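You operate a simulated robot arm through the tools that you are given. There is no shell and no other tool. Be economical: measure what you need, move in short steps, check, and stop when the job is done.

Carry out the task below with a simulated two-armed robot. There is one attempt and no reset: what you move stays moved.

## Task
Take the orange rubber block from the cream wall desk and put it on top of the grey stepped plug. Put the 72 dark grey gear ring from the cream wall desk on the left yellow bench steel top and the 62 dark grey gear ring on the high grey shelf. Press the cord of the corner fan to switch it off. Turn the size dial to 25. Fetch the green-handled felt dabber and stand it on top of the small green block. Put one of the large orange caps from the grey flat tray on top of the white stepped plug. Fetch the tall oval-flange gear motor from the lower shelf of the shipping bench and set it on the top deck of the blue trolley. Open the warmer door. Any order will do. Set down upright: orange rubber block, green-handled felt dabber.

The check looks at the end state, three seconds after you hand in, the way a careful person would. Anything else that was tipped, shoved, dropped, spilled or broken makes it a failure. A push-on lid holds only when it is set on centred and level and pressed home; a screw cap is set on level and turned clockwise until tight.

## Robot
Two 7-joint arms with two-finger parallel grippers on one trunk, on a base that drives. Base frame: it is fixed to the floor where the robot stands at the start and does not move with it; the origin is under the middle of the robot, x ahead of it, y to its left, z up; the surface under the hand at the start is at about z = 0.95. Readings come in m, rad, newtons and seconds.
The left shoulder is at the start at [0.05, 0.209, 1.421], the right one opposite. With the tool pointing down near the work surface each hand reaches from about 0.1 to 0.88 m from the robot's upright axis, wherever it stands, measured 20 degrees to its own side. Places, roughly: cord of the corner fan [0.7, -0.8, 1.7]; dark grey gear ring [0.5, 0.25, 1]; green-handled felt dabber (4x4x12 cm) [-8.9, -5.8, 0.8]; grey stepped plug (6x6x5 cm) [0.5, 0, 1]; high grey shelf (116x20 cm) [0.64, 0.26, 1.62]; large orange cap (4x4x4 cm) [-8.9, -5.6, 0.8]; left yellow bench steel top [-2, -1.9, 0.7]; orange rubber block (5x6x8 cm) [0.7, -0.1, 1]; size dial [-9, -7, 0.9]; small green block (6x6x5 cm) [-6.7, -4.6, 0.7]; tall oval-flange gear motor [-6.75, -4, 0.25]; top deck of the blue trolley [-3.8, -4.9, 0.8]; warmer door [-9.1, -0.2, 1]; white stepped plug (6x6x5 cm) [-6.4, -4.2, 0.7]. Payload 4.4 kg a hand.
Tool frame (each hand has its own): the origin (TCP) lies between the finger pads and is the grasp point; the fingertips stand 0.023 m ahead of it; z points along the fingers, y is the line along which they close. Largest opening 0.094 m; finger width 0.038, thickness 0.01; the body of the gripper, 0.054 by 0.096 m, starts 0.039 m behind the TCP.
Orientation is that of the tool frame in the base frame, as a unit quaternion [w, x, y, z]. With the fingers straight down and closing along the base's y, the tool's x points along the base's -x, its y along +y and its z along -z.

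## Interface
- The arms move only by the tool nudge_tool. It takes "left_steps", "right_steps" or both (then of equal length, played together; a hand with none holds still); each is a list of rows, each a list of 7 numbers: the shift along the base's x, y, z in m, then the turn, a rotation vector about the base's x, y, z in rad, then the opening, from 0 (shut) to 1 (fully open). In form: [[x, y, z, wx, wy, wz, hand], ...]. A call has 1 to 8 rows; each row is the pose to reach, as a shift and turn from the pose commanded when the call began. Each row takes 0.2 s and may step no farther than 0.05 m and 0.15 rad from the row before; otherwise, or with a gripper value out of range, the whole call is refused. Where a pose cannot be reached the arm comes as near as it can. A force on the tool above 40 N (or 10 N above the force at the start of the call, whichever is more), or a blocked arm, ends the call early, and 0.2 s more pass. The fingers move at their own pace (about 0.108 m/s each) and stop on an object; they squeeze with about 41 N. The grip force told is the motor's: it shows also when the fingers shut on nothing. Time passes only in rows, and 0.2 s behind the last, so rows that repeat a pose let the fingers close. It gives the time, the measured TCP pose, the force on the tool (base axes), the opening and the grip force at its end, in the units of the frame above (readings bear some noise), with the torque about the TCP (base axes, N m) and any sound that the robot's microphone picked up, and new pictures: "show" is both (left out), scene, wrist or none (wrist: the cameras of the hands that moved).
- Cameras (640 x 400 px; columns grow to the right, rows downward): "scene" is now at [0.1538, -0.0447, 1.6097]; the picture's right is [-0.37, -0.93, 0.00], its down [-0.53, 0.21, -0.82] and it looks along [0.76, -0.31, -0.57] (base axes); focal length 214 px, centre (320, 200). "left" rides on the left gripper at [0.086, -0.016, -0.075] in its tool frame; the picture's right is [0.18, 0.98, 0.00], its down [-0.58, 0.11, -0.81] and it looks along [-0.79, 0.15, 0.59] (tool axes); focal length 243 px, centre (320, 200). "right" rides on the right gripper at [0.086, 0.016, -0.074] in its tool frame; the picture's right is [-0.18, 0.98, 0.00], its down [-0.58, -0.11, -0.81] and it looks along [-0.79, -0.15, 0.59] (tool axes); focal length 243 px, centre (320, 200). There is no depth. A picture from a camera that has moved, and an enlarged one, comes with that camera's place and axes in the base frame and with its lens. The place of the scene camera against the robot may be out by one fixed shift of up to 0.025 m in any direction.
- slide_trunk(by): slides the trunk up (or, below 0, down) by that many m; the arms and the scene camera ride with it, the base frame stays. It gives what a move gives, with no picture.
- base_move(legs): drives the robot by 1 to 6 legs, each [ahead, left, turn to the left] in m, m and rad, along the robot's own axes; the way and the turn of a leg run together, so that a leg with both is an arc; at most 1.5 m and 3.142 rad a leg. The arms and the cameras ride along, it lands a little off, and it stops where it bumps. It gives what a move gives, and a new picture of the scene camera.
- head_to(pan, tilt): turns the head with the scene camera to pan (to the left, within 1.396 rad either way) and tilt (down, from -0.506 to 1.204), counted from straight ahead of the robot. It gives what a move gives, and a new picture of the scene camera.
- zoom(camera, box): a new picture of the part [left, top, right, bottom] of that camera's present view, enlarged. The clock stands still meanwhile.
- hand_in(): hands the job in; it is judged then, once.

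Go step by step. Nothing tells you exact positions but the pictures and the camera data: compare them with the known pose of the tool, close in by small moves and look again before you grip or let go. The budget is 217 turns and 260 pictures, counting those below and the enlarged ones. Unless the task says otherwise, let go and move clear before handing in, and close with one line.

The tools are called as name(argument=value, ...) on one line, values as JSON. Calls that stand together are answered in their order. nudge_tool: Moves the arms, as the interface text tells. Its arguments: {"type":"object","properties":{"left_steps":{"type":"array"},"right_steps":{"type":"array"},"show":{"type":"string","enum":["both","scene","wrist","none"]}},"required":[]} The other tools are called the same way: slide_trunk (by) slides the trunk up or down; base_move (legs) drives the base; head_to (pan, tilt) turns the head that bears the scene camera; zoom (camera, box) takes an enlarged picture of a part of a camera's view; hand_in () hands the job in.

At the start:

```text
clock: 0.0
left_ee_pos: [0.5013, 0.0973, 1.0006]
left_tool_rot: [0.0, 0.0, 1.0, 0.0]
left_force: [0.4, 0.5, 0.0]
left_ft_torque: [-0.02, 0.01, 0.04]
left_width: 0.0941
left_finger_force: 0.2
right_ee_pos: [0.5112, -0.2944, 1.0001]
right_tool_rot: [0.0, 0.001, 1.0, 0.0]
right_force: [0.7, 0.4, -0.2]
right_ft_torque: [0.0, 0.04, 0.01]
right_width: 0.0943
right_finger_force: 0.1
trunk travel left (down, up): [-0.5, 0.063]
robot x, y, heading: [0.0019, 0.0018, -0.0]
head pan, tilt: [-0.382, 0.606]
```

scene: 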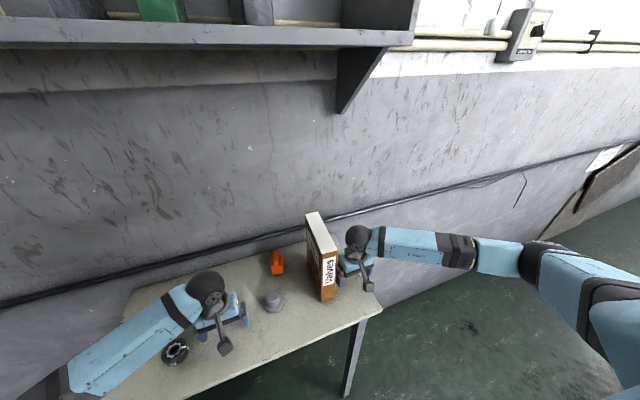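
right: 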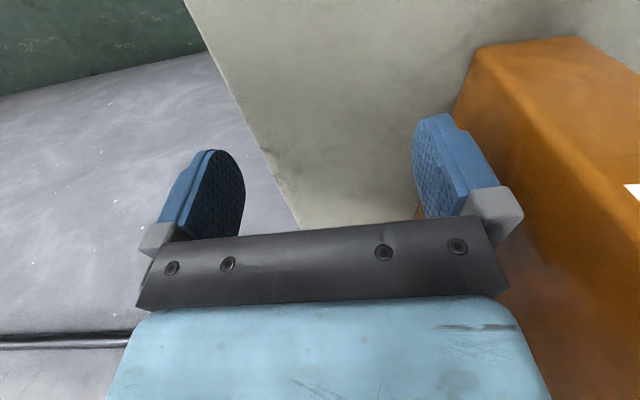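
left: 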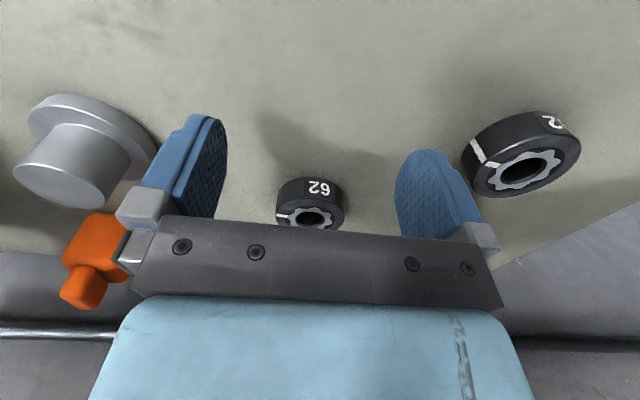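

I see the desk with the two rings, the plug and the orange block, and the high shelf above. I'll enlarge the views first to locate them.

zoom(camera="scene", box=[140, 200, 390, 380])

head_to(pan=-0.7, tilt=-0.1)

```text
2.22 times, centred on (265, 290) of scene
camera zoom: at [0.1538, -0.0447, 1.6097], right [-0.37, -0.93, 0.0], down [-0.53, 0.21, -0.82], along [0.76, -0.31, -0.57], focal length 477 px, centre (442, 0)
```

zoom: 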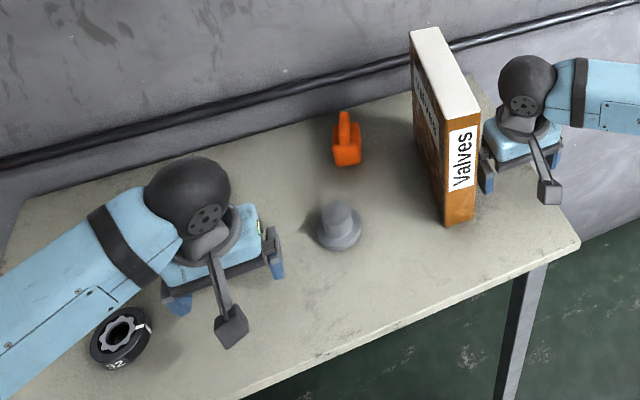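

```text
clock: 1.1
left_ee_pos: [0.5008, 0.0975, 0.9996]
left_tool_rot: [0.001, -0.001, 1.0, 0.0]
left_force: [-0.4, 1.1, -0.1]
left_ft_torque: [0.01, 0.03, 0.02]
left_width: 0.0939
left_finger_force: 0.1
right_ee_pos: [0.5105, -0.293, 0.9993]
right_tool_rot: [0.0, 0.0, 1.0, 0.001]
right_force: [0.1, 0.3, -0.5]
right_ft_torque: [0.01, 0.0, 0.0]
right_width: 0.0941
right_finger_force: 0.0
trunk travel left (down, up): [-0.5, 0.063]
robot x, y, heading: [0.0012, -0.0004, -0.006]
head pan, tilt: [-0.7, -0.099]
camera scene: at [0.1386, -0.0679, 1.6741], right [-0.64, -0.77, 0.0], down [0.08, -0.06, -1.0], along [0.76, -0.64, 0.1], focal length 214 px, centre (320, 200)
```

scene: 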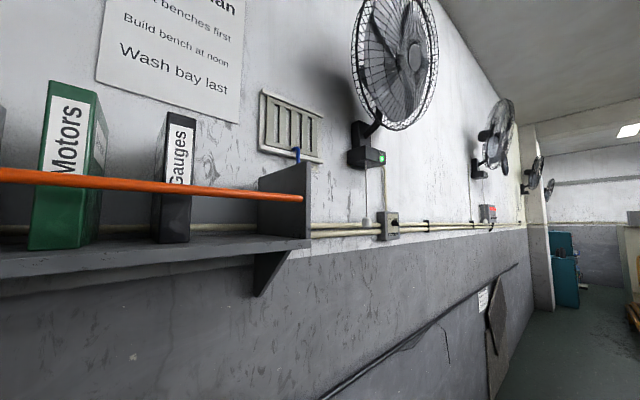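

The nearest fan has a green light and a hanging cord near [0.7,-0.8,1.7]. I enlarge it, and look at the shelf.

zoom(camera="scene", box=[320, 120, 440, 250])

head_to(pan=0.2, tilt=0.1)

```text
3.08 times, centred on (380, 185) of scene
camera zoom: at [0.1386, -0.0679, 1.6741], right [-0.64, -0.77, 0.0], down [0.08, -0.06, -1.0], along [0.76, -0.64, 0.1], focal length 660 px, centre (135, 246)
```

zoom: 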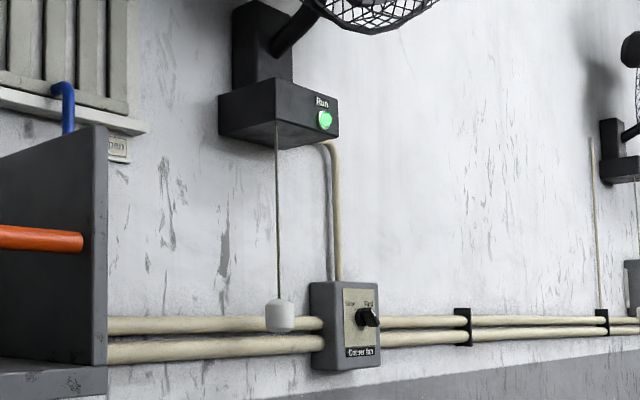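

```text
clock: 2.3
left_ee_pos: [0.5015, 0.0982, 1.0]
left_tool_rot: [0.0, 0.001, 1.0, 0.0]
left_force: [0.0, 0.2, -0.4]
left_ft_torque: [0.02, -0.01, 0.0]
left_width: 0.0943
left_finger_force: 0.1
right_ee_pos: [0.5103, -0.2956, 0.9996]
right_tool_rot: [0.0, 0.0, 1.0, 0.0]
right_force: [0.6, 0.0, -0.6]
right_ft_torque: [0.02, 0.02, -0.01]
right_width: 0.094
right_finger_force: 0.0
trunk travel left (down, up): [-0.5, 0.063]
robot x, y, heading: [0.0003, -0.0007, -0.0]
head pan, tilt: [0.201, 0.099]
camera scene: at [0.1621, 0.0065, 1.6563], right [0.2, -0.98, 0.0], down [-0.1, -0.02, -1.0], along [0.98, 0.2, -0.1], focal length 214 px, centre (320, 200)
```

scene: 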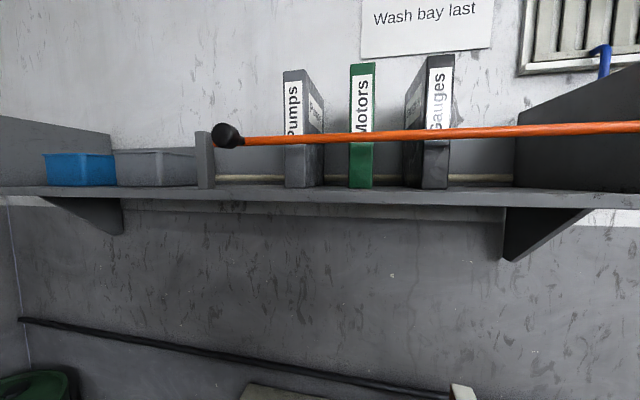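

The shelf has an orange bar along its front, with free space between the grey post and the "Pumps" binder. I enlarge that and look up at the shelf from a closer angle.

zoom(camera="scene", box=[120, 50, 360, 220])

slide_trunk(by=0.06)

head_to(pan=0.3, tilt=0.3)

```text
2.35 times, centred on (240, 135) of scene
camera zoom: at [0.1621, 0.0065, 1.6563], right [0.2, -0.98, 0.0], down [-0.1, -0.02, -1.0], along [0.98, 0.2, -0.1], focal length 505 px, centre (508, 353)
```

zoom: 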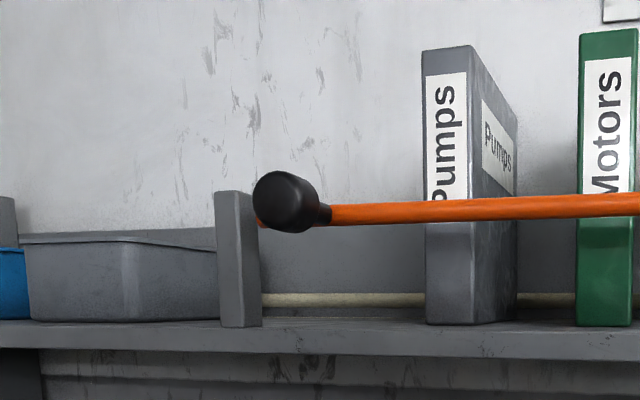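

```text
clock: 3.3
left_ee_pos: [0.5012, 0.0986, 1.0597]
left_tool_rot: [0.0, 0.0, 1.0, 0.0]
left_force: [-0.1, -0.9, 0.0]
left_ft_torque: [0.0, 0.03, 0.03]
left_width: 0.0938
left_finger_force: 0.0
right_ee_pos: [0.5106, -0.295, 1.06]
right_tool_rot: [0.0, 0.0, 1.0, 0.0]
right_force: [-0.2, 0.0, 0.4]
right_ft_torque: [-0.01, 0.03, -0.03]
right_width: 0.0942
right_finger_force: 0.0
trunk travel left (down, up): [-0.56, 0.003]
robot x, y, heading: [-0.0052, -0.0006, -0.0]
head pan, tilt: [0.201, 0.099]
```

```text
clock: 4.0
left_ee_pos: [0.5009, 0.0975, 1.0604]
left_tool_rot: [0.0, 0.0, 1.0, 0.0]
left_force: [-0.2, -0.8, -0.1]
left_ft_torque: [-0.03, -0.01, -0.01]
left_width: 0.0941
left_finger_force: 0.0
right_ee_pos: [0.5104, -0.2953, 1.0607]
right_tool_rot: [0.0, 0.0, 1.0, 0.0]
right_force: [-0.1, -0.3, -0.8]
right_ft_torque: [0.0, -0.03, -0.02]
right_width: 0.0938
right_finger_force: 0.1
trunk travel left (down, up): [-0.56, 0.003]
robot x, y, heading: [-0.0009, -0.0011, 0.002]
head pan, tilt: [0.3, 0.3]
camera scene: at [0.1611, 0.0158, 1.6977], right [0.3, -0.96, 0.0], down [-0.28, -0.09, -0.96], along [0.91, 0.28, -0.3], focal length 214 px, centre (320, 200)
```

scene: 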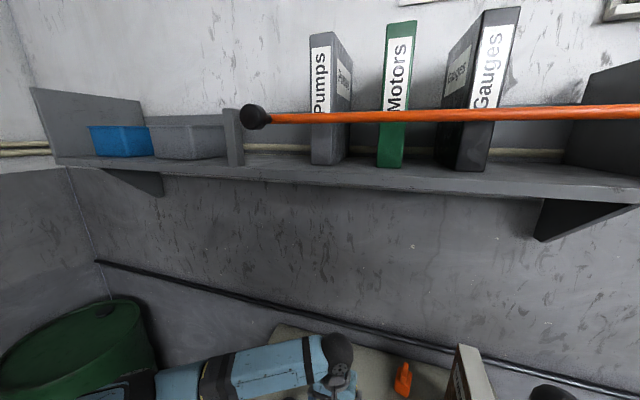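

The bar sits ahead of the shelf front and a hand pitched down can pass over it. First the orange block: I move the left hand over the plug, high, to look.

nudge_tool(left_steps=[[0, 0, 0.04, 0, 0, 0, 1], [-0.03, -0.03, 0.06, 0, 0, 0, 1], [-0.06, -0.06, 0.08, 0, 0, 0, 1], [-0.06, -0.1, 0.08, 0, 0, 0, 1]], show="wrist")

head_to(pan=-0.1, tilt=0.9)

```text
clock: 5.0
left_ee_pos: [0.4405, -0.0058, 1.1407]
left_tool_rot: [0.0, 0.0, 1.0, 0.001]
left_force: [-0.5, 0.3, 0.3]
left_ft_torque: [0.04, 0.0, -0.03]
left_width: 0.094
left_finger_force: 0.1
right_ee_pos: [0.5108, -0.2956, 1.0593]
right_tool_rot: [0.0, 0.0, 1.0, 0.001]
right_force: [-0.2, 0.0, -0.1]
right_ft_torque: [-0.04, 0.0, -0.01]
right_width: 0.0938
right_finger_force: 0.1
trunk travel left (down, up): [-0.56, 0.003]
robot x, y, heading: [-0.001, 0.0015, -0.002]
head pan, tilt: [0.3, 0.3]
camera left: at [0.3547, -0.021, 1.2147], right [-0.18, 0.98, 0.0], down [0.58, 0.11, 0.81], along [0.79, 0.15, -0.59], focal length 243 px, centre (320, 200)
```

left: 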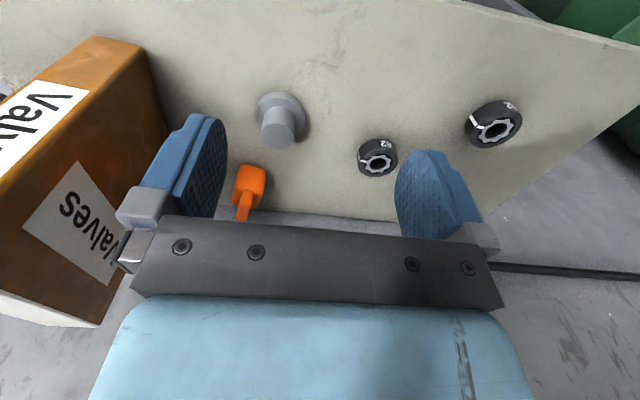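

```text
clock: 6.0
left_ee_pos: [0.4407, -0.0036, 1.1393]
left_tool_rot: [0.0, 0.0, 1.0, 0.0]
left_force: [0.6, 0.2, 0.0]
left_ft_torque: [0.04, -0.02, 0.03]
left_width: 0.0938
left_finger_force: 0.1
right_ee_pos: [0.51, -0.2954, 1.0608]
right_tool_rot: [0.0, 0.0, 1.0, 0.0]
right_force: [0.3, 0.6, 0.5]
right_ft_torque: [0.02, 0.0, 0.01]
right_width: 0.0939
right_finger_force: 0.1
trunk travel left (down, up): [-0.56, 0.003]
robot x, y, heading: [-0.0007, 0.0004, 0.004]
head pan, tilt: [-0.099, 0.901]
camera scene: at [0.1471, -0.0194, 1.6454], right [-0.1, -1.0, 0.0], down [-0.78, 0.08, -0.62], along [0.62, -0.06, -0.78], focal length 214 px, centre (320, 200)
```

scene: 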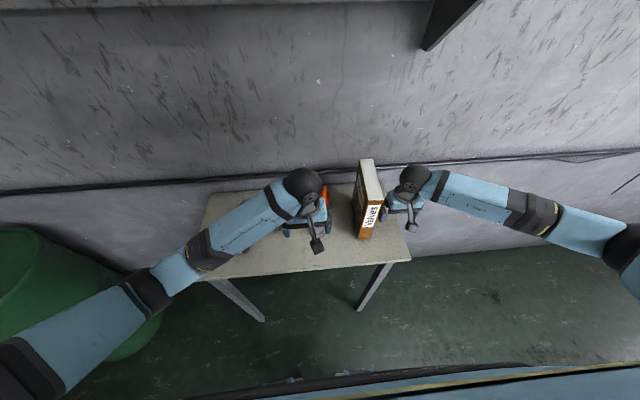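

The left wrist view shows the block with a narrow handle at about [0.66,-0.076]. I enlarge it to judge its shape.

zoom(camera="left", box=[200, 80, 320, 230])

nudge_tool(left_steps=[[0, -0.035, 0, 0, 0, 0, 1], [0.04, -0.07, 0, 0, 0, 0, 1], [0.08, -0.07, -0.02, 0, 0, 0, 1], [0.12, -0.07, -0.04, 0, 0, 0, 1], [0.14, -0.07, -0.04, 0, 0, 0, 1]], show="wrist")

```text
2.67 times, centred on (260, 155) of left
camera zoom: at [0.3543, -0.0187, 1.2145], right [-0.18, 0.98, 0.0], down [0.58, 0.11, 0.81], along [0.79, 0.15, -0.59], focal length 647 px, centre (480, 320)
```

zoom: 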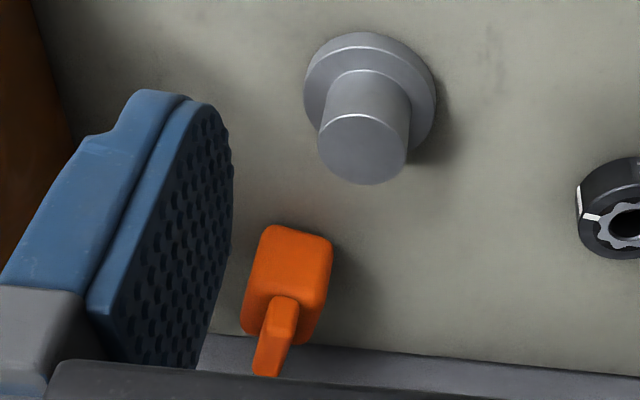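

```text
refused: row 2 steps farther than a row can; nothing moved
```

The plug is at about (0.532,-0.034), its top 3.7 cm wide. I bring the left hand nearer the block, keeping high.

nudge_tool(left_steps=[[0, -0.035, 0, 0, 0, 0, 1], [0.03, -0.07, 0, 0, 0, 0, 1], [0.06, -0.07, -0.01, 0, 0, 0, 1], [0.1, -0.07, -0.02, 0, 0, 0, 1], [0.13, -0.07, -0.03, 0, 0, 0, 1]], show="wrist")

```text
clock: 7.2
left_ee_pos: [0.5711, -0.0736, 1.1088]
left_tool_rot: [-0.001, 0.0, 1.0, 0.0]
left_force: [0.1, 0.8, -0.5]
left_ft_torque: [0.02, 0.06, -0.02]
left_width: 0.0939
left_finger_force: 0.1
right_ee_pos: [0.5114, -0.2959, 1.0599]
right_tool_rot: [0.001, 0.001, 1.0, 0.0]
right_force: [-1.2, -0.4, -0.1]
right_ft_torque: [-0.02, -0.01, -0.01]
right_width: 0.094
right_finger_force: 0.1
trunk travel left (down, up): [-0.56, 0.003]
robot x, y, heading: [0.0031, 0.0015, 0.001]
head pan, tilt: [-0.099, 0.901]
camera left: at [0.4853, -0.089, 1.1847], right [-0.18, 0.98, 0.0], down [0.58, 0.11, 0.81], along [0.79, 0.15, -0.59], focal length 243 px, centre (320, 200)
```

left: 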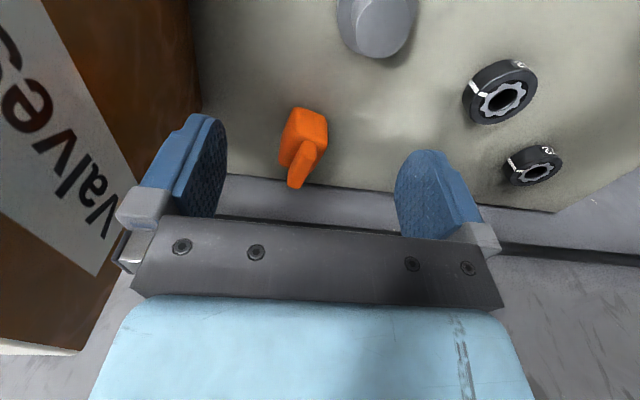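

zoom(camera="left", box=[230, 80, 380, 210])

```text
3.08 times, centred on (305, 145) of left
camera zoom: at [0.4853, -0.089, 1.1847], right [-0.18, 0.98, 0.0], down [0.58, 0.11, 0.81], along [0.79, 0.15, -0.59], focal length 746 px, centre (366, 369)
```

zoom: 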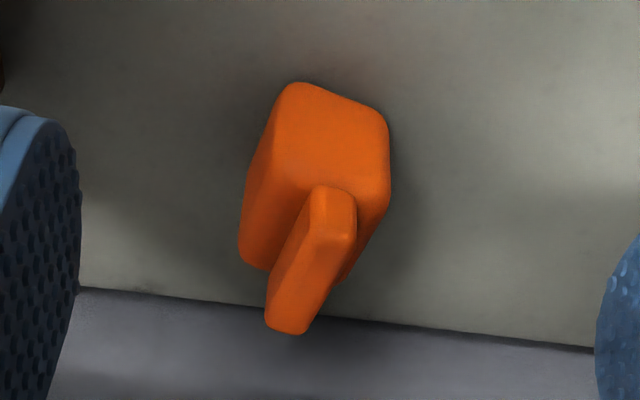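

The block is yawed about -0.2 rad, centred near (0.657,-0.075), with a fin on top. I turn the hand with it, go over it, and check.

nudge_tool(left_steps=[[0.04, 0, 0, 0, 0, -0.1, 1], [0.086, -0.001, 0, 0, 0, -0.2, 1], [0.086, -0.001, -0.02, 0, 0, -0.2, 1], [0.086, -0.001, -0.04, 0, 0, -0.2, 1]], show="wrist")

```text
clock: 8.2
left_ee_pos: [0.6588, -0.0735, 1.0703]
left_tool_rot: [0.0, 0.1, 0.995, 0.0]
left_force: [0.3, 0.5, 0.2]
left_ft_torque: [0.0, 0.01, 0.01]
left_width: 0.0937
left_finger_force: 0.0
right_ee_pos: [0.5116, -0.2941, 1.0594]
right_tool_rot: [0.0, 0.0, 1.0, -0.001]
right_force: [0.1, -0.1, 0.3]
right_ft_torque: [-0.01, 0.0, -0.02]
right_width: 0.0939
right_finger_force: 0.0
trunk travel left (down, up): [-0.56, 0.003]
robot x, y, heading: [-0.0005, 0.0001, 0.004]
head pan, tilt: [-0.099, 0.901]
camera left: at [0.5707, -0.0719, 1.1452], right [0.02, 1.0, 0.0], down [0.59, -0.01, 0.81], along [0.81, -0.01, -0.59], focal length 243 px, centre (320, 200)
```

left: 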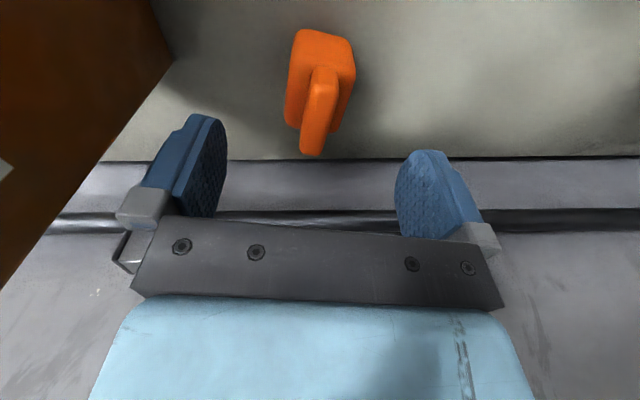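

Well aligned over the block: I descend to z 1.0 and close.

nudge_tool(left_steps=[[-0.004, -0.001, -0.025, 0, 0, 0, 1], [-0.004, -0.001, -0.05, 0, 0, 0.02, 1], [-0.004, -0.001, -0.07, 0, 0, 0.02, 1], [-0.004, -0.001, -0.07, 0, 0, 0.02, 0], [-0.004, -0.001, -0.07, 0, 0, 0.02, 0], [-0.004, -0.001, -0.07, 0, 0, 0.02, 0]], show="wrist")

```text
clock: 9.6
left_ee_pos: [0.6526, -0.0739, 0.9993]
left_tool_rot: [0.0, 0.09, 0.996, 0.0]
left_force: [-0.8, -1.5, -0.1]
left_ft_torque: [-0.03, 0.0, 0.0]
left_width: 0.0415
left_finger_force: 40.1
right_ee_pos: [0.5093, -0.2942, 1.0591]
right_tool_rot: [0.0, 0.0, 1.0, 0.0]
right_force: [0.7, -1.4, 0.3]
right_ft_torque: [-0.01, -0.01, 0.04]
right_width: 0.0937
right_finger_force: 0.1
trunk travel left (down, up): [-0.56, 0.003]
robot x, y, heading: [0.0011, 0.0016, -0.0]
head pan, tilt: [-0.099, 0.901]
camera left: at [0.565, -0.0738, 1.0748], right [-0.01, 1.0, 0.0], down [0.59, 0.0, 0.81], along [0.81, 0.0, -0.59], focal length 243 px, centre (320, 200)
```

left: 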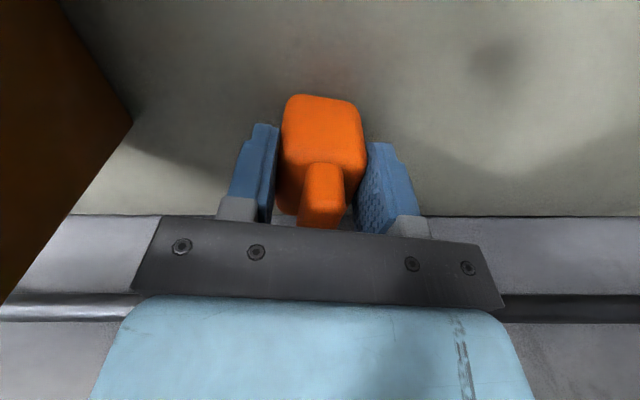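

Gripped at 4.15 cm. I lift and carry it above the plug, then look from the scene camera.

nudge_tool(left_steps=[[0, 0, 0.04, 0, 0, 0, 0], [0, 0, 0.08, 0, 0, 0, 0], [-0.04, 0.015, 0.1, 0, 0, 0, 0], [-0.08, 0.03, 0.1, 0, 0, 0, 0], [-0.126, 0.04, 0.1, 0, 0, 0, 0]], show="wrist")

head_to(pan=-0.1, tilt=0.75)

zoom(camera="scene", box=[240, 160, 400, 280])

```text
clock: 10.8
left_ee_pos: [0.5283, -0.0338, 1.1004]
left_tool_rot: [0.0, 0.09, 0.996, 0.0]
left_force: [-0.4, 1.3, -1.1]
left_ft_torque: [0.0, 0.0, -0.02]
left_width: 0.0413
left_finger_force: 41.2
right_ee_pos: [0.5094, -0.2951, 1.06]
right_tool_rot: [0.001, 0.0, 1.0, 0.0]
right_force: [-0.4, -0.3, -0.4]
right_ft_torque: [0.03, -0.01, 0.02]
right_width: 0.094
right_finger_force: 0.1
trunk travel left (down, up): [-0.56, 0.003]
robot x, y, heading: [-0.0005, 0.003, -0.0]
head pan, tilt: [-0.099, 0.901]
camera left: at [0.441, -0.0328, 1.1744], right [0.0, 1.0, 0.0], down [0.59, 0.0, 0.81], along [0.81, 0.0, -0.59], focal length 243 px, centre (320, 200)
```

left: 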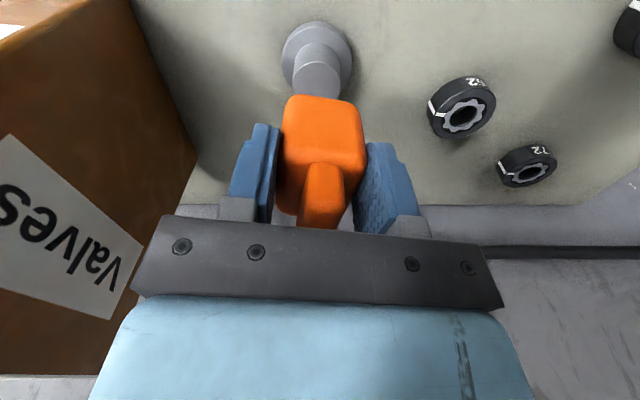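

```text
clock: 11.5
left_ee_pos: [0.5293, -0.0332, 1.0987]
left_tool_rot: [0.0, 0.09, 0.996, -0.001]
left_force: [0.4, 0.6, -1.5]
left_ft_torque: [-0.02, 0.05, 0.0]
left_width: 0.0417
left_finger_force: 40.8
right_ee_pos: [0.5107, -0.295, 1.0592]
right_tool_rot: [0.0, 0.0, 1.0, 0.0]
right_force: [-0.6, 1.7, 0.1]
right_ft_torque: [-0.04, 0.03, 0.01]
right_width: 0.0939
right_finger_force: 0.1
trunk travel left (down, up): [-0.56, 0.003]
robot x, y, heading: [-0.0003, 0.0011, -0.003]
head pan, tilt: [-0.099, 0.75]
camera scene: at [0.1546, -0.02, 1.6572], right [-0.1, -1.0, 0.0], down [-0.68, 0.07, -0.73], along [0.73, -0.07, -0.68], focal length 214 px, centre (320, 200)
```

scene: 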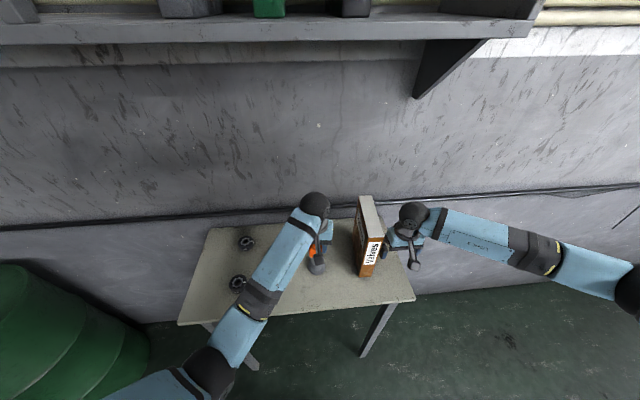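

```text
3.33 times, centred on (320, 220) of scene
camera zoom: at [0.1546, -0.02, 1.6572], right [-0.1, -1.0, 0.0], down [-0.68, 0.07, -0.73], along [0.73, -0.07, -0.68], focal length 715 px, centre (320, 133)
```

zoom: 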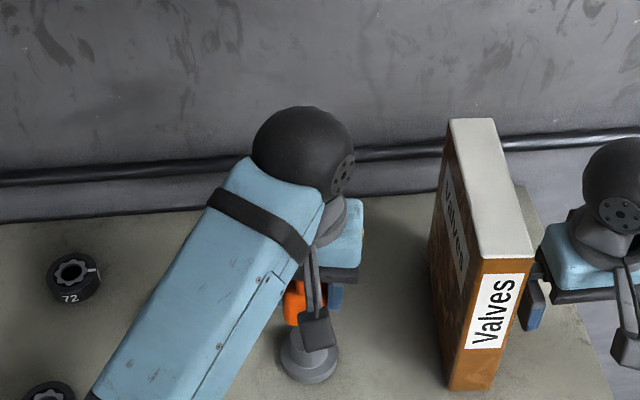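

There are three rings; I need to read their labels, so I enlarge them in both cameras.

zoom(camera="left", box=[400, 0, 640, 200])

zoom(camera="scene", box=[215, 220, 275, 310])

```text
2.00 times, centred on (520, 100) of left
camera zoom: at [0.443, -0.0331, 1.1736], right [-0.01, 1.0, 0.0], down [0.59, 0.0, 0.81], along [0.81, 0.0, -0.59], focal length 485 px, centre (-80, 400)
```

zoom: 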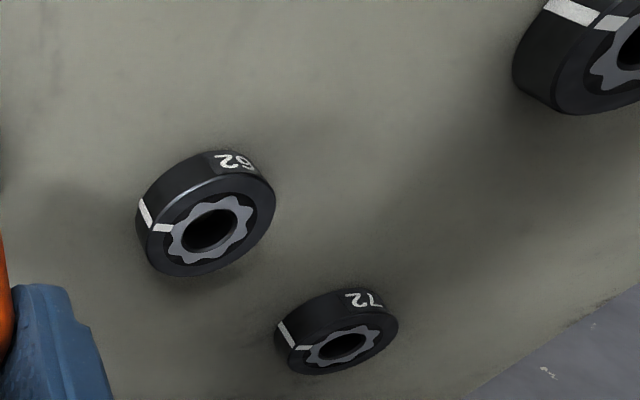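

```text
4.44 times, centred on (245, 265) of scene
camera zoom: at [0.1546, -0.02, 1.6572], right [-0.1, -1.0, 0.0], down [-0.68, 0.07, -0.73], along [0.73, -0.07, -0.68], focal length 953 px, centre (653, -89)
```

zoom: 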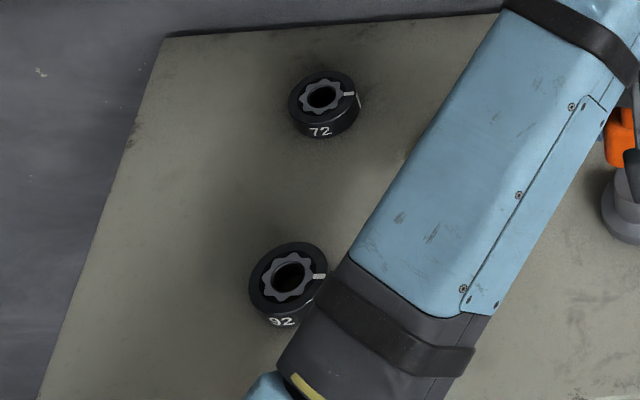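

Labels: 62 at (0.577,0.103), 72 at (0.665,0.222), the third is 92. Now I lower the block onto the plug.

nudge_tool(left_steps=[[-0.002, -0.001, -0.02, 0, 0, 0, 0], [-0.002, -0.001, -0.035, 0, 0, 0, 0], [-0.002, -0.001, -0.043, 0, 0, 0, 0], [-0.002, -0.001, -0.047, 0, 0, 0, 0]], show="wrist")

```text
clock: 12.5
left_ee_pos: [0.526, -0.0357, 1.0526]
left_tool_rot: [0.0, 0.09, 0.996, 0.0]
left_force: [-0.3, 0.0, -1.7]
left_ft_torque: [0.03, 0.04, 0.03]
left_width: 0.0418
left_finger_force: 41.3
right_ee_pos: [0.5111, -0.296, 1.0601]
right_tool_rot: [0.0, -0.001, 1.0, -0.001]
right_force: [0.2, 0.0, -0.2]
right_ft_torque: [0.0, -0.01, 0.04]
right_width: 0.0938
right_finger_force: 0.1
trunk travel left (down, up): [-0.56, 0.003]
robot x, y, heading: [0.0035, 0.0006, 0.001]
head pan, tilt: [-0.099, 0.75]
camera left: at [0.4392, -0.0353, 1.1272], right [-0.01, 1.0, 0.0], down [0.59, 0.0, 0.81], along [0.81, 0.0, -0.59], focal length 243 px, centre (320, 200)
```

left: 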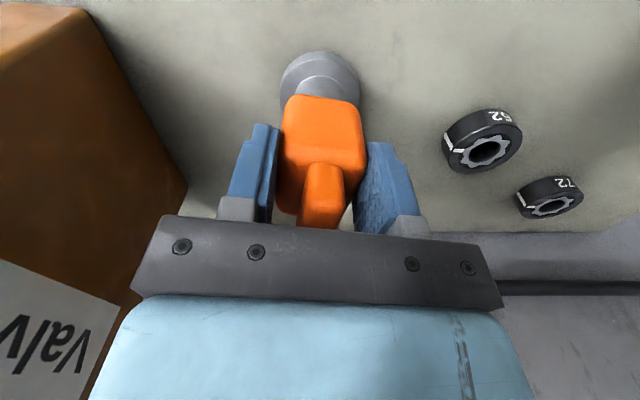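

The block is just above the plug. I lower in small steps to feel contact.

nudge_tool(left_steps=[[0, 0, -0.002, 0, 0, 0, 0], [0, 0, -0.004, 0, 0, 0, 0], [0, 0, -0.004, 0, 0, 0, 0]], show="none")

```text
clock: 13.3
left_ee_pos: [0.5263, -0.0363, 1.048]
left_tool_rot: [0.001, 0.09, 0.996, 0.0]
left_force: [-0.7, 1.3, -1.1]
left_ft_torque: [-0.01, -0.03, 0.0]
left_width: 0.0415
left_finger_force: 40.9
right_ee_pos: [0.5096, -0.295, 1.0604]
right_tool_rot: [0.0, 0.0, 1.0, 0.0]
right_force: [0.4, -0.4, -0.1]
right_ft_torque: [0.02, -0.02, 0.01]
right_width: 0.0941
right_finger_force: 0.2
trunk travel left (down, up): [-0.56, 0.003]
robot x, y, heading: [0.0012, -0.0018, -0.0]
head pan, tilt: [-0.099, 0.75]
```

nudge_tool(left_steps=[[0, 0, -0.002, 0, 0, 0, 0], [0, 0, -0.004, 0, 0, 0, 0], [0, 0, -0.006, 0, 0, 0, 0]], show="wrist")

```text
clock: 14.1
left_ee_pos: [0.5275, -0.0318, 1.0438]
left_tool_rot: [0.002, 0.088, 0.996, 0.001]
left_force: [-0.4, -0.7, -1.2]
left_ft_torque: [-0.04, -0.01, 0.0]
left_width: 0.0416
left_finger_force: 40.8
right_ee_pos: [0.5104, -0.2951, 1.0605]
right_tool_rot: [0.0, 0.0, 1.0, 0.0]
right_force: [-0.4, 0.3, -0.1]
right_ft_torque: [-0.01, 0.03, 0.0]
right_width: 0.0937
right_finger_force: 0.1
trunk travel left (down, up): [-0.56, 0.003]
robot x, y, heading: [0.0021, 0.0025, 0.001]
head pan, tilt: [-0.099, 0.75]
camera left: at [0.4401, -0.0326, 1.1179], right [-0.01, 1.0, 0.0], down [0.59, 0.0, 0.81], along [0.81, 0.01, -0.59], focal length 243 px, centre (320, 200)
```

left: 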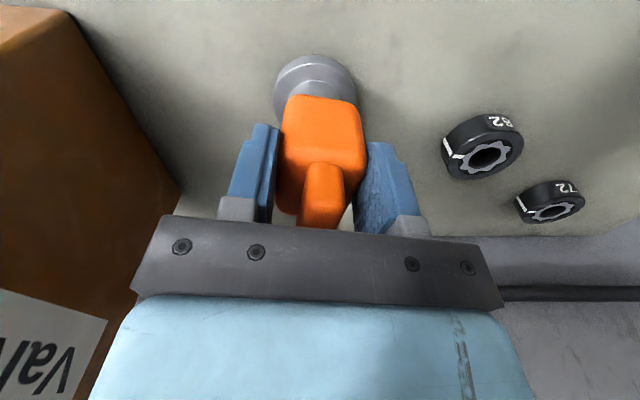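

nudge_tool(left_steps=[[0, 0, -0.002, 0, 0, 0, 0], [0, 0, -0.004, 0, 0, 0, 0], [0, 0, -0.006, 0, 0, 0, 0], [0, 0, -0.008, 0, 0, 0, 0]], show="wrist")

```text
clock: 14.9
left_ee_pos: [0.5274, -0.0316, 1.0438]
left_tool_rot: [0.008, 0.09, 0.996, 0.002]
left_force: [-10.2, -8.7, 24.2]
left_ft_torque: [-0.61, 0.62, -0.05]
left_width: 0.0416
left_finger_force: 41.4
right_ee_pos: [0.5078, -0.2947, 1.0612]
right_tool_rot: [0.001, -0.001, 1.0, 0.0]
right_force: [1.0, -0.7, 0.2]
right_ft_torque: [0.0, 0.0, 0.01]
right_width: 0.0939
right_finger_force: 0.0
trunk travel left (down, up): [-0.56, 0.003]
robot x, y, heading: [-0.0015, -0.0042, -0.002]
head pan, tilt: [-0.099, 0.75]
stopped in row 4 (left hand): the force on the tool passed its limit at 43 N (the readings are from after the stop); the commanded pose is now the measured one
camera left: at [0.4395, -0.0314, 1.1163], right [0.0, 1.0, 0.0], down [0.58, 0.0, 0.82], along [0.82, 0.01, -0.58], focal length 243 px, centre (320, 200)
```

left: 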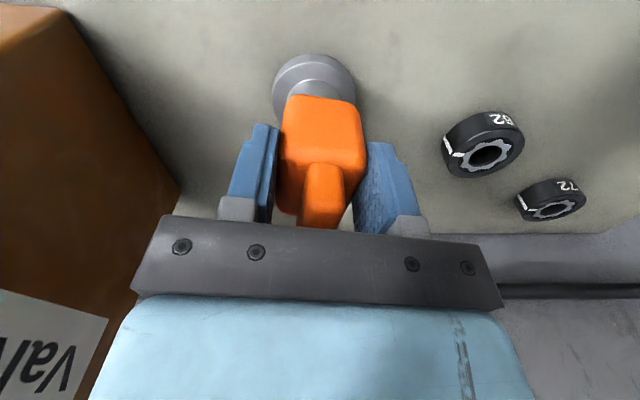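

Firm contact with a little side force. I lift 4 mm, recentre slightly and set down gently.

nudge_tool(left_steps=[[0, 0, 0.004, 0, 0, 0, 0], [-0.003, -0.004, 0.004, 0, 0, 0, 0], [-0.003, -0.004, 0.004, 0, 0, 0, 0]], show="none")

nudge_tool(left_steps=[[0, 0, -0.002, 0, 0, 0, 0], [0, 0, -0.003, 0, 0, 0, 0], [0, 0, -0.004, 0, 0, 0, 0]], show="wrist")

```text
clock: 15.7
left_ee_pos: [0.5312, -0.0288, 1.0433]
left_tool_rot: [0.007, 0.086, 0.996, 0.009]
left_force: [-0.8, -4.5, 10.8]
left_ft_torque: [-0.33, 0.07, -0.01]
left_width: 0.0415
left_finger_force: 41.5
right_ee_pos: [0.5096, -0.2961, 1.0609]
right_tool_rot: [0.001, -0.001, 1.0, 0.0]
right_force: [-0.4, 0.6, 0.3]
right_ft_torque: [0.0, 0.02, -0.02]
right_width: 0.0942
right_finger_force: 0.1
trunk travel left (down, up): [-0.56, 0.003]
robot x, y, heading: [-0.0009, -0.0002, -0.002]
head pan, tilt: [-0.099, 0.75]
```

```text
clock: 16.5
left_ee_pos: [0.5299, -0.0268, 1.043]
left_tool_rot: [0.012, 0.087, 0.996, 0.012]
left_force: [-6.5, -16.3, 32.4]
left_ft_torque: [-1.21, 0.54, 0.04]
left_width: 0.0414
left_finger_force: 41.3
right_ee_pos: [0.5079, -0.2971, 1.0612]
right_tool_rot: [0.002, 0.0, 1.0, 0.001]
right_force: [-1.1, 0.0, -0.3]
right_ft_torque: [0.02, 0.0, 0.03]
right_width: 0.0941
right_finger_force: 0.0
trunk travel left (down, up): [-0.56, 0.003]
robot x, y, heading: [-0.0011, 0.0003, -0.003]
head pan, tilt: [-0.099, 0.75]
camera left: at [0.4413, -0.0285, 1.1153], right [-0.01, 1.0, 0.02], down [0.57, -0.01, 0.82], along [0.82, 0.02, -0.57], focal length 243 px, centre (320, 200)
```

left: 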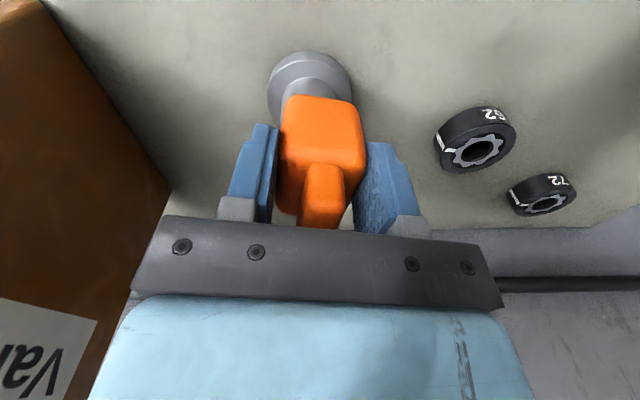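

The hand drifted +y under contact. I lift clear to reset and re-check the alignment.

nudge_tool(left_steps=[[0, 0, 0.01, 0, 0, 0, 0], [0, 0, 0.02, 0, 0, 0, 0], [0, 0, 0.02, 0, 0, 0, 0]], show="wrist")

```text
clock: 17.3
left_ee_pos: [0.5307, -0.018, 1.0515]
left_tool_rot: [0.005, 0.085, 0.996, 0.018]
left_force: [-0.2, 1.0, -1.6]
left_ft_torque: [0.01, 0.02, 0.02]
left_width: 0.0416
left_finger_force: 40.6
right_ee_pos: [0.5101, -0.2953, 1.0596]
right_tool_rot: [0.0, 0.0, 1.0, 0.001]
right_force: [1.3, 0.2, 0.0]
right_ft_torque: [0.0, -0.02, 0.01]
right_width: 0.0941
right_finger_force: 0.1
trunk travel left (down, up): [-0.56, 0.003]
robot x, y, heading: [-0.0022, 0.0014, 0.003]
head pan, tilt: [-0.099, 0.75]
camera left: at [0.4422, -0.0214, 1.1257], right [-0.02, 1.0, 0.03], down [0.58, -0.02, 0.81], along [0.81, 0.03, -0.58], focal length 243 px, centre (320, 200)
```

left: 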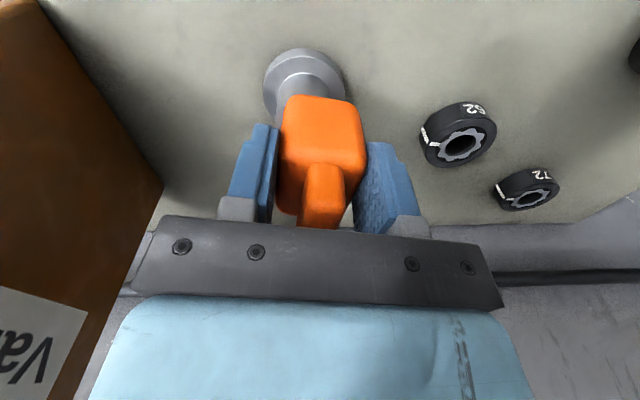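

The hand slid sideways even in free air, as if near a joint limit. I go up, undo the tilt and recentre.

nudge_tool(left_steps=[[0, 0, 0.02, 0, 0, 0, 0], [0, 0, 0.04, -0.015, 0.006, 0, 0], [-0.002, -0.008, 0.05, -0.035, 0.013, 0, 0], [-0.004, -0.016, 0.05, -0.035, 0.013, 0, 0], [-0.004, -0.016, 0.05, -0.035, 0.013, 0, 0]], show="scene")

```text
clock: 18.7
left_ee_pos: [0.5346, -0.0052, 1.0857]
left_tool_rot: [-0.002, 0.073, 0.997, 0.024]
left_force: [-0.4, 0.2, -1.3]
left_ft_torque: [-0.02, -0.01, 0.01]
left_width: 0.0414
left_finger_force: 41.4
right_ee_pos: [0.5108, -0.2944, 1.061]
right_tool_rot: [-0.001, 0.001, 1.0, 0.0]
right_force: [1.4, 0.1, 0.1]
right_ft_torque: [-0.05, 0.02, -0.02]
right_width: 0.0943
right_finger_force: 0.0
trunk travel left (down, up): [-0.56, 0.003]
robot x, y, heading: [-0.0013, -0.0009, -0.001]
head pan, tilt: [-0.099, 0.75]
stopped in row 5 (left hand): the arm was blocked; the commanded pose is now the measured one
camera scene: at [0.1544, -0.0203, 1.6573], right [-0.1, -0.99, 0.0], down [-0.68, 0.07, -0.73], along [0.73, -0.07, -0.68], focal length 214 px, centre (320, 200)
```

scene: 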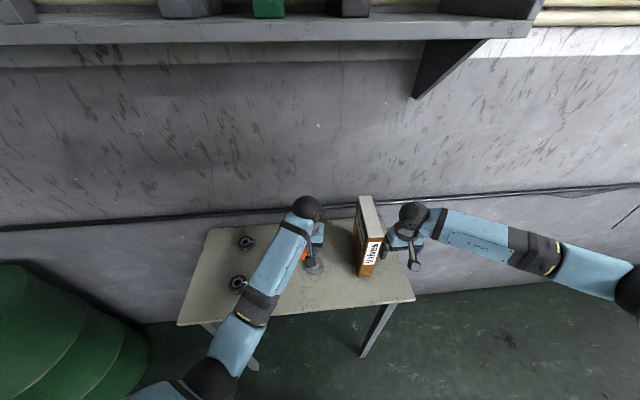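

The arm reports blocked; I look left at the elbow and the green drum.

head_to(pan=0.7, tilt=0.95)

```text
clock: 19.9
left_ee_pos: [0.5347, -0.0062, 1.0862]
left_tool_rot: [-0.003, 0.074, 0.997, 0.024]
left_force: [0.3, 0.9, -1.6]
left_ft_torque: [0.01, 0.01, 0.03]
left_width: 0.0415
left_finger_force: 40.9
right_ee_pos: [0.5105, -0.2943, 1.0593]
right_tool_rot: [0.0, -0.001, 1.0, 0.001]
right_force: [-0.2, 0.9, -0.9]
right_ft_torque: [-0.01, -0.03, -0.02]
right_width: 0.0939
right_finger_force: 0.1
trunk travel left (down, up): [-0.56, 0.003]
robot x, y, heading: [0.0007, 0.0014, -0.001]
head pan, tilt: [0.7, 0.949]
camera scene: at [0.1277, 0.0347, 1.6418], right [0.64, -0.77, 0.0], down [-0.62, -0.52, -0.58], along [0.45, 0.37, -0.81], focal length 214 px, centre (320, 200)
```

scene: 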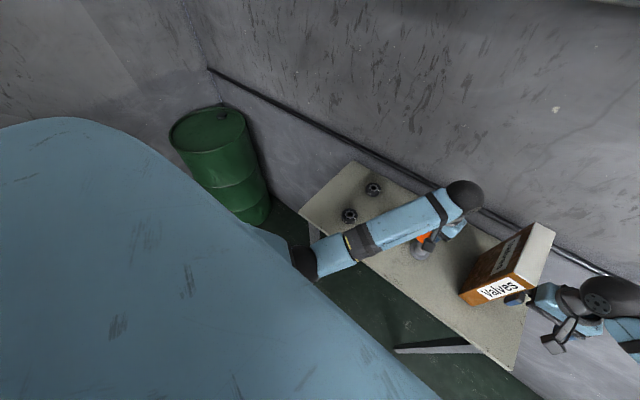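

No obstacle at the elbow, so it is a joint limit from working so close. I back the base 0.10 m and 0.06 m right, keeping everything clear.

base_move(legs=[[-0.1, -0.06, 0]])

nudge_tool(left_steps=[[0.03, 0, 0.01, 0, 0, 0, 0], [0.06, 0.015, 0.01, -0.04, 0, 0, 0], [0.09, 0.03, 0.01, -0.045, 0, 0, 0], [0.09, 0.03, 0.01, -0.045, 0, 0, 0]], show="wrist")

```text
clock: 21.1
left_ee_pos: [0.4347, -0.0667, 1.084]
left_tool_rot: [-0.003, 0.074, 0.997, 0.022]
left_force: [0.2, 0.0, -1.0]
left_ft_torque: [0.0, 0.0, 0.0]
left_width: 0.0416
left_finger_force: 41.4
right_ee_pos: [0.4112, -0.355, 1.0601]
right_tool_rot: [0.0, 0.001, 1.0, -0.001]
right_force: [-0.1, 0.5, 0.0]
right_ft_torque: [0.0, 0.04, 0.02]
right_width: 0.0939
right_finger_force: 0.1
trunk travel left (down, up): [-0.56, 0.003]
robot x, y, heading: [-0.0993, -0.0575, -0.002]
head pan, tilt: [0.7, 0.949]
camera scene: at [0.0289, -0.0253, 1.6416], right [0.64, -0.77, 0.0], down [-0.62, -0.52, -0.58], along [0.45, 0.37, -0.81], focal length 214 px, centre (320, 200)
```

scene: 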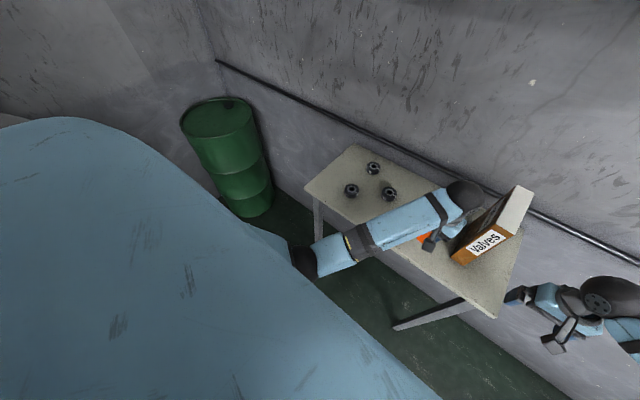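

```text
clock: 22.1
left_ee_pos: [0.524, -0.0389, 1.0949]
left_tool_rot: [-0.001, 0.075, 0.997, 0.001]
left_force: [-0.4, 0.1, -1.5]
left_ft_torque: [0.0, 0.0, -0.02]
left_width: 0.0413
left_finger_force: 41.5
right_ee_pos: [0.4109, -0.3578, 1.0591]
right_tool_rot: [0.0, 0.001, 1.0, 0.0]
right_force: [0.0, -0.4, 0.6]
right_ft_torque: [0.04, -0.03, 0.02]
right_width: 0.0941
right_finger_force: 0.1
trunk travel left (down, up): [-0.56, 0.003]
robot x, y, heading: [-0.0989, -0.0592, -0.006]
head pan, tilt: [0.7, 0.949]
camera left: at [0.4363, -0.0413, 1.1702], right [-0.04, 1.0, 0.0], down [0.59, 0.02, 0.81], along [0.8, 0.03, -0.59], focal length 243 px, centre (320, 200)
```

left: 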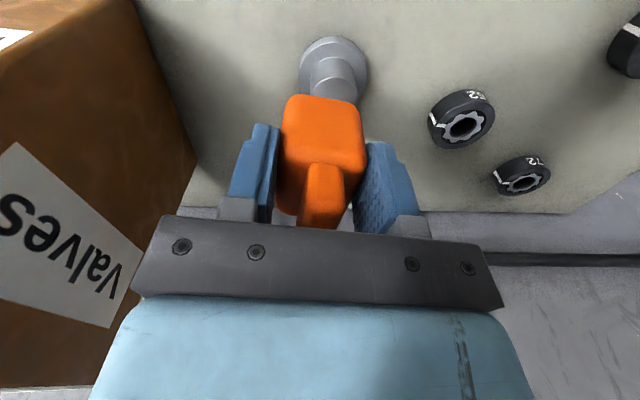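

Works now. The plug sits about 1 cm to +y of the block; I correct and lower gently.

nudge_tool(left_steps=[[0, 0.01, -0.015, 0, 0, 0, 0], [0, 0.01, -0.03, 0, 0, 0, 0], [0, 0.01, -0.04, 0, 0, 0, 0], [0, 0.01, -0.04, 0, 0, 0, 0]], show="wrist")

```text
clock: 23.1
left_ee_pos: [0.5236, -0.028, 1.0538]
left_tool_rot: [0.0, 0.075, 0.997, 0.001]
left_force: [0.2, 0.2, -2.1]
left_ft_torque: [0.01, -0.01, 0.0]
left_width: 0.0414
left_finger_force: 41.3
right_ee_pos: [0.4097, -0.3548, 1.0602]
right_tool_rot: [0.0, 0.001, 1.0, 0.0]
right_force: [0.3, -0.1, -0.6]
right_ft_torque: [-0.01, 0.01, 0.0]
right_width: 0.0941
right_finger_force: 0.0
trunk travel left (down, up): [-0.56, 0.003]
robot x, y, heading: [-0.0993, -0.0633, -0.006]
head pan, tilt: [0.7, 0.949]
camera left: at [0.4366, -0.0309, 1.1298], right [-0.04, 1.0, 0.0], down [0.59, 0.02, 0.81], along [0.81, 0.03, -0.59], focal length 243 px, centre (320, 200)
```

left: 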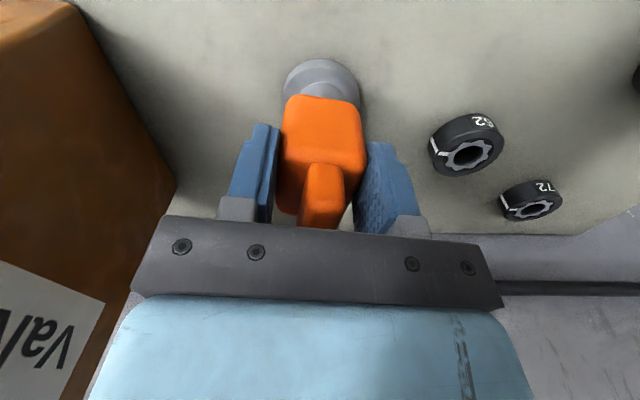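

Laterally centred; the block should go about 5 mm further ahead. I shift and lower to contact.

nudge_tool(left_steps=[[0.005, 0, 0, 0, 0, 0, 0], [0.005, 0, -0.004, 0, 0, 0, 0], [0.005, 0, -0.007, 0, 0, 0, 0], [0.005, 0, -0.009, 0, 0, 0, 0], [0.005, 0, -0.011, 0, 0, 0, 0]], show="wrist")

```text
clock: 24.3
left_ee_pos: [0.5292, -0.0285, 1.0447]
left_tool_rot: [-0.002, 0.074, 0.997, 0.002]
left_force: [0.1, 0.7, -1.2]
left_ft_torque: [-0.01, 0.03, 0.02]
left_width: 0.0418
left_finger_force: 41.2
right_ee_pos: [0.4098, -0.3565, 1.0593]
right_tool_rot: [0.0, 0.001, 1.0, 0.0]
right_force: [0.1, -0.6, 0.5]
right_ft_torque: [-0.02, 0.02, 0.02]
right_width: 0.0943
right_finger_force: 0.1
trunk travel left (down, up): [-0.56, 0.003]
robot x, y, heading: [-0.1033, -0.0637, -0.003]
head pan, tilt: [0.7, 0.949]
camera left: at [0.442, -0.0303, 1.1194], right [-0.04, 1.0, 0.0], down [0.59, 0.02, 0.81], along [0.81, 0.03, -0.59], focal length 243 px, centre (320, 200)
```

left: 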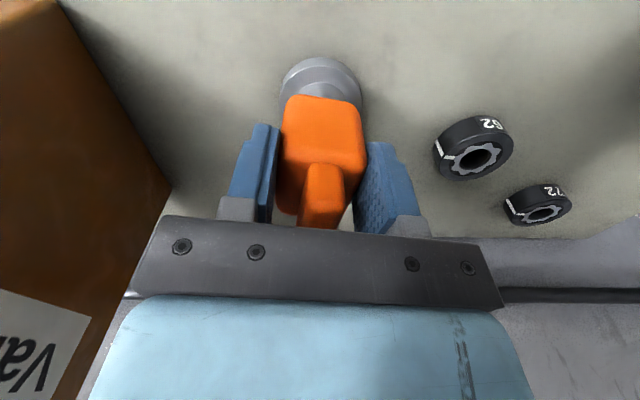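

nudge_tool(left_steps=[[0, 0, -0.001, 0, 0, 0, 0], [0, 0, -0.002, 0, 0, 0, 0], [0, 0, -0.003, 0, 0, 0, 0]], show="none")

```text
clock: 25.1
left_ee_pos: [0.5291, -0.0264, 1.0431]
left_tool_rot: [0.0, 0.074, 0.997, 0.001]
left_force: [1.7, 3.1, 6.1]
left_ft_torque: [0.13, -0.19, 0.05]
left_width: 0.0413
left_finger_force: 41.2
right_ee_pos: [0.4093, -0.357, 1.0613]
right_tool_rot: [-0.001, 0.0, 1.0, 0.0]
right_force: [-0.9, 0.6, -0.7]
right_ft_torque: [0.02, -0.02, -0.04]
right_width: 0.0937
right_finger_force: 0.0
trunk travel left (down, up): [-0.56, 0.003]
robot x, y, heading: [-0.1007, -0.0612, -0.003]
head pan, tilt: [0.7, 0.949]
```

Gentle contact, well centred. I open and look before retreating upward.

nudge_tool(left_steps=[[0, 0, 0, 0, 0, 0, 0.7], [0, 0, 0, 0, 0, 0, 0.7], [0, 0, 0, 0, 0, 0, 0.7]], show="wrist")

```text
clock: 25.9
left_ee_pos: [0.5292, -0.0279, 1.0414]
left_tool_rot: [-0.001, 0.075, 0.997, 0.001]
left_force: [0.6, -0.5, -0.3]
left_ft_torque: [0.01, -0.02, -0.01]
left_width: 0.0657
left_finger_force: 0.2
right_ee_pos: [0.4098, -0.3573, 1.0592]
right_tool_rot: [-0.001, 0.001, 1.0, -0.001]
right_force: [0.0, 0.5, 0.0]
right_ft_torque: [0.01, 0.01, -0.02]
right_width: 0.0939
right_finger_force: 0.1
trunk travel left (down, up): [-0.56, 0.003]
robot x, y, heading: [-0.0962, -0.062, -0.003]
head pan, tilt: [0.7, 0.949]
camera left: at [0.4415, -0.0305, 1.1163], right [-0.04, 1.0, 0.0], down [0.59, 0.02, 0.81], along [0.8, 0.03, -0.59], focal length 243 px, centre (320, 200)
```

left: 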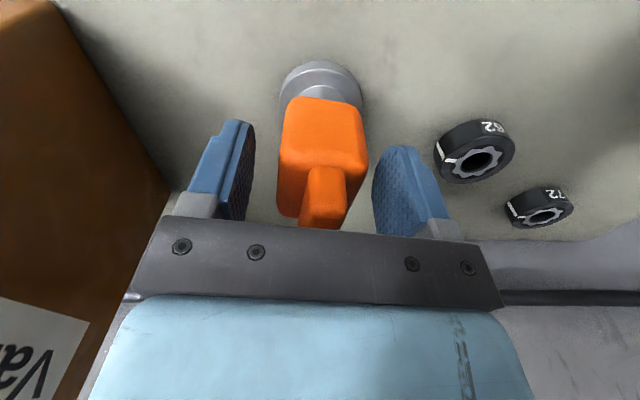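

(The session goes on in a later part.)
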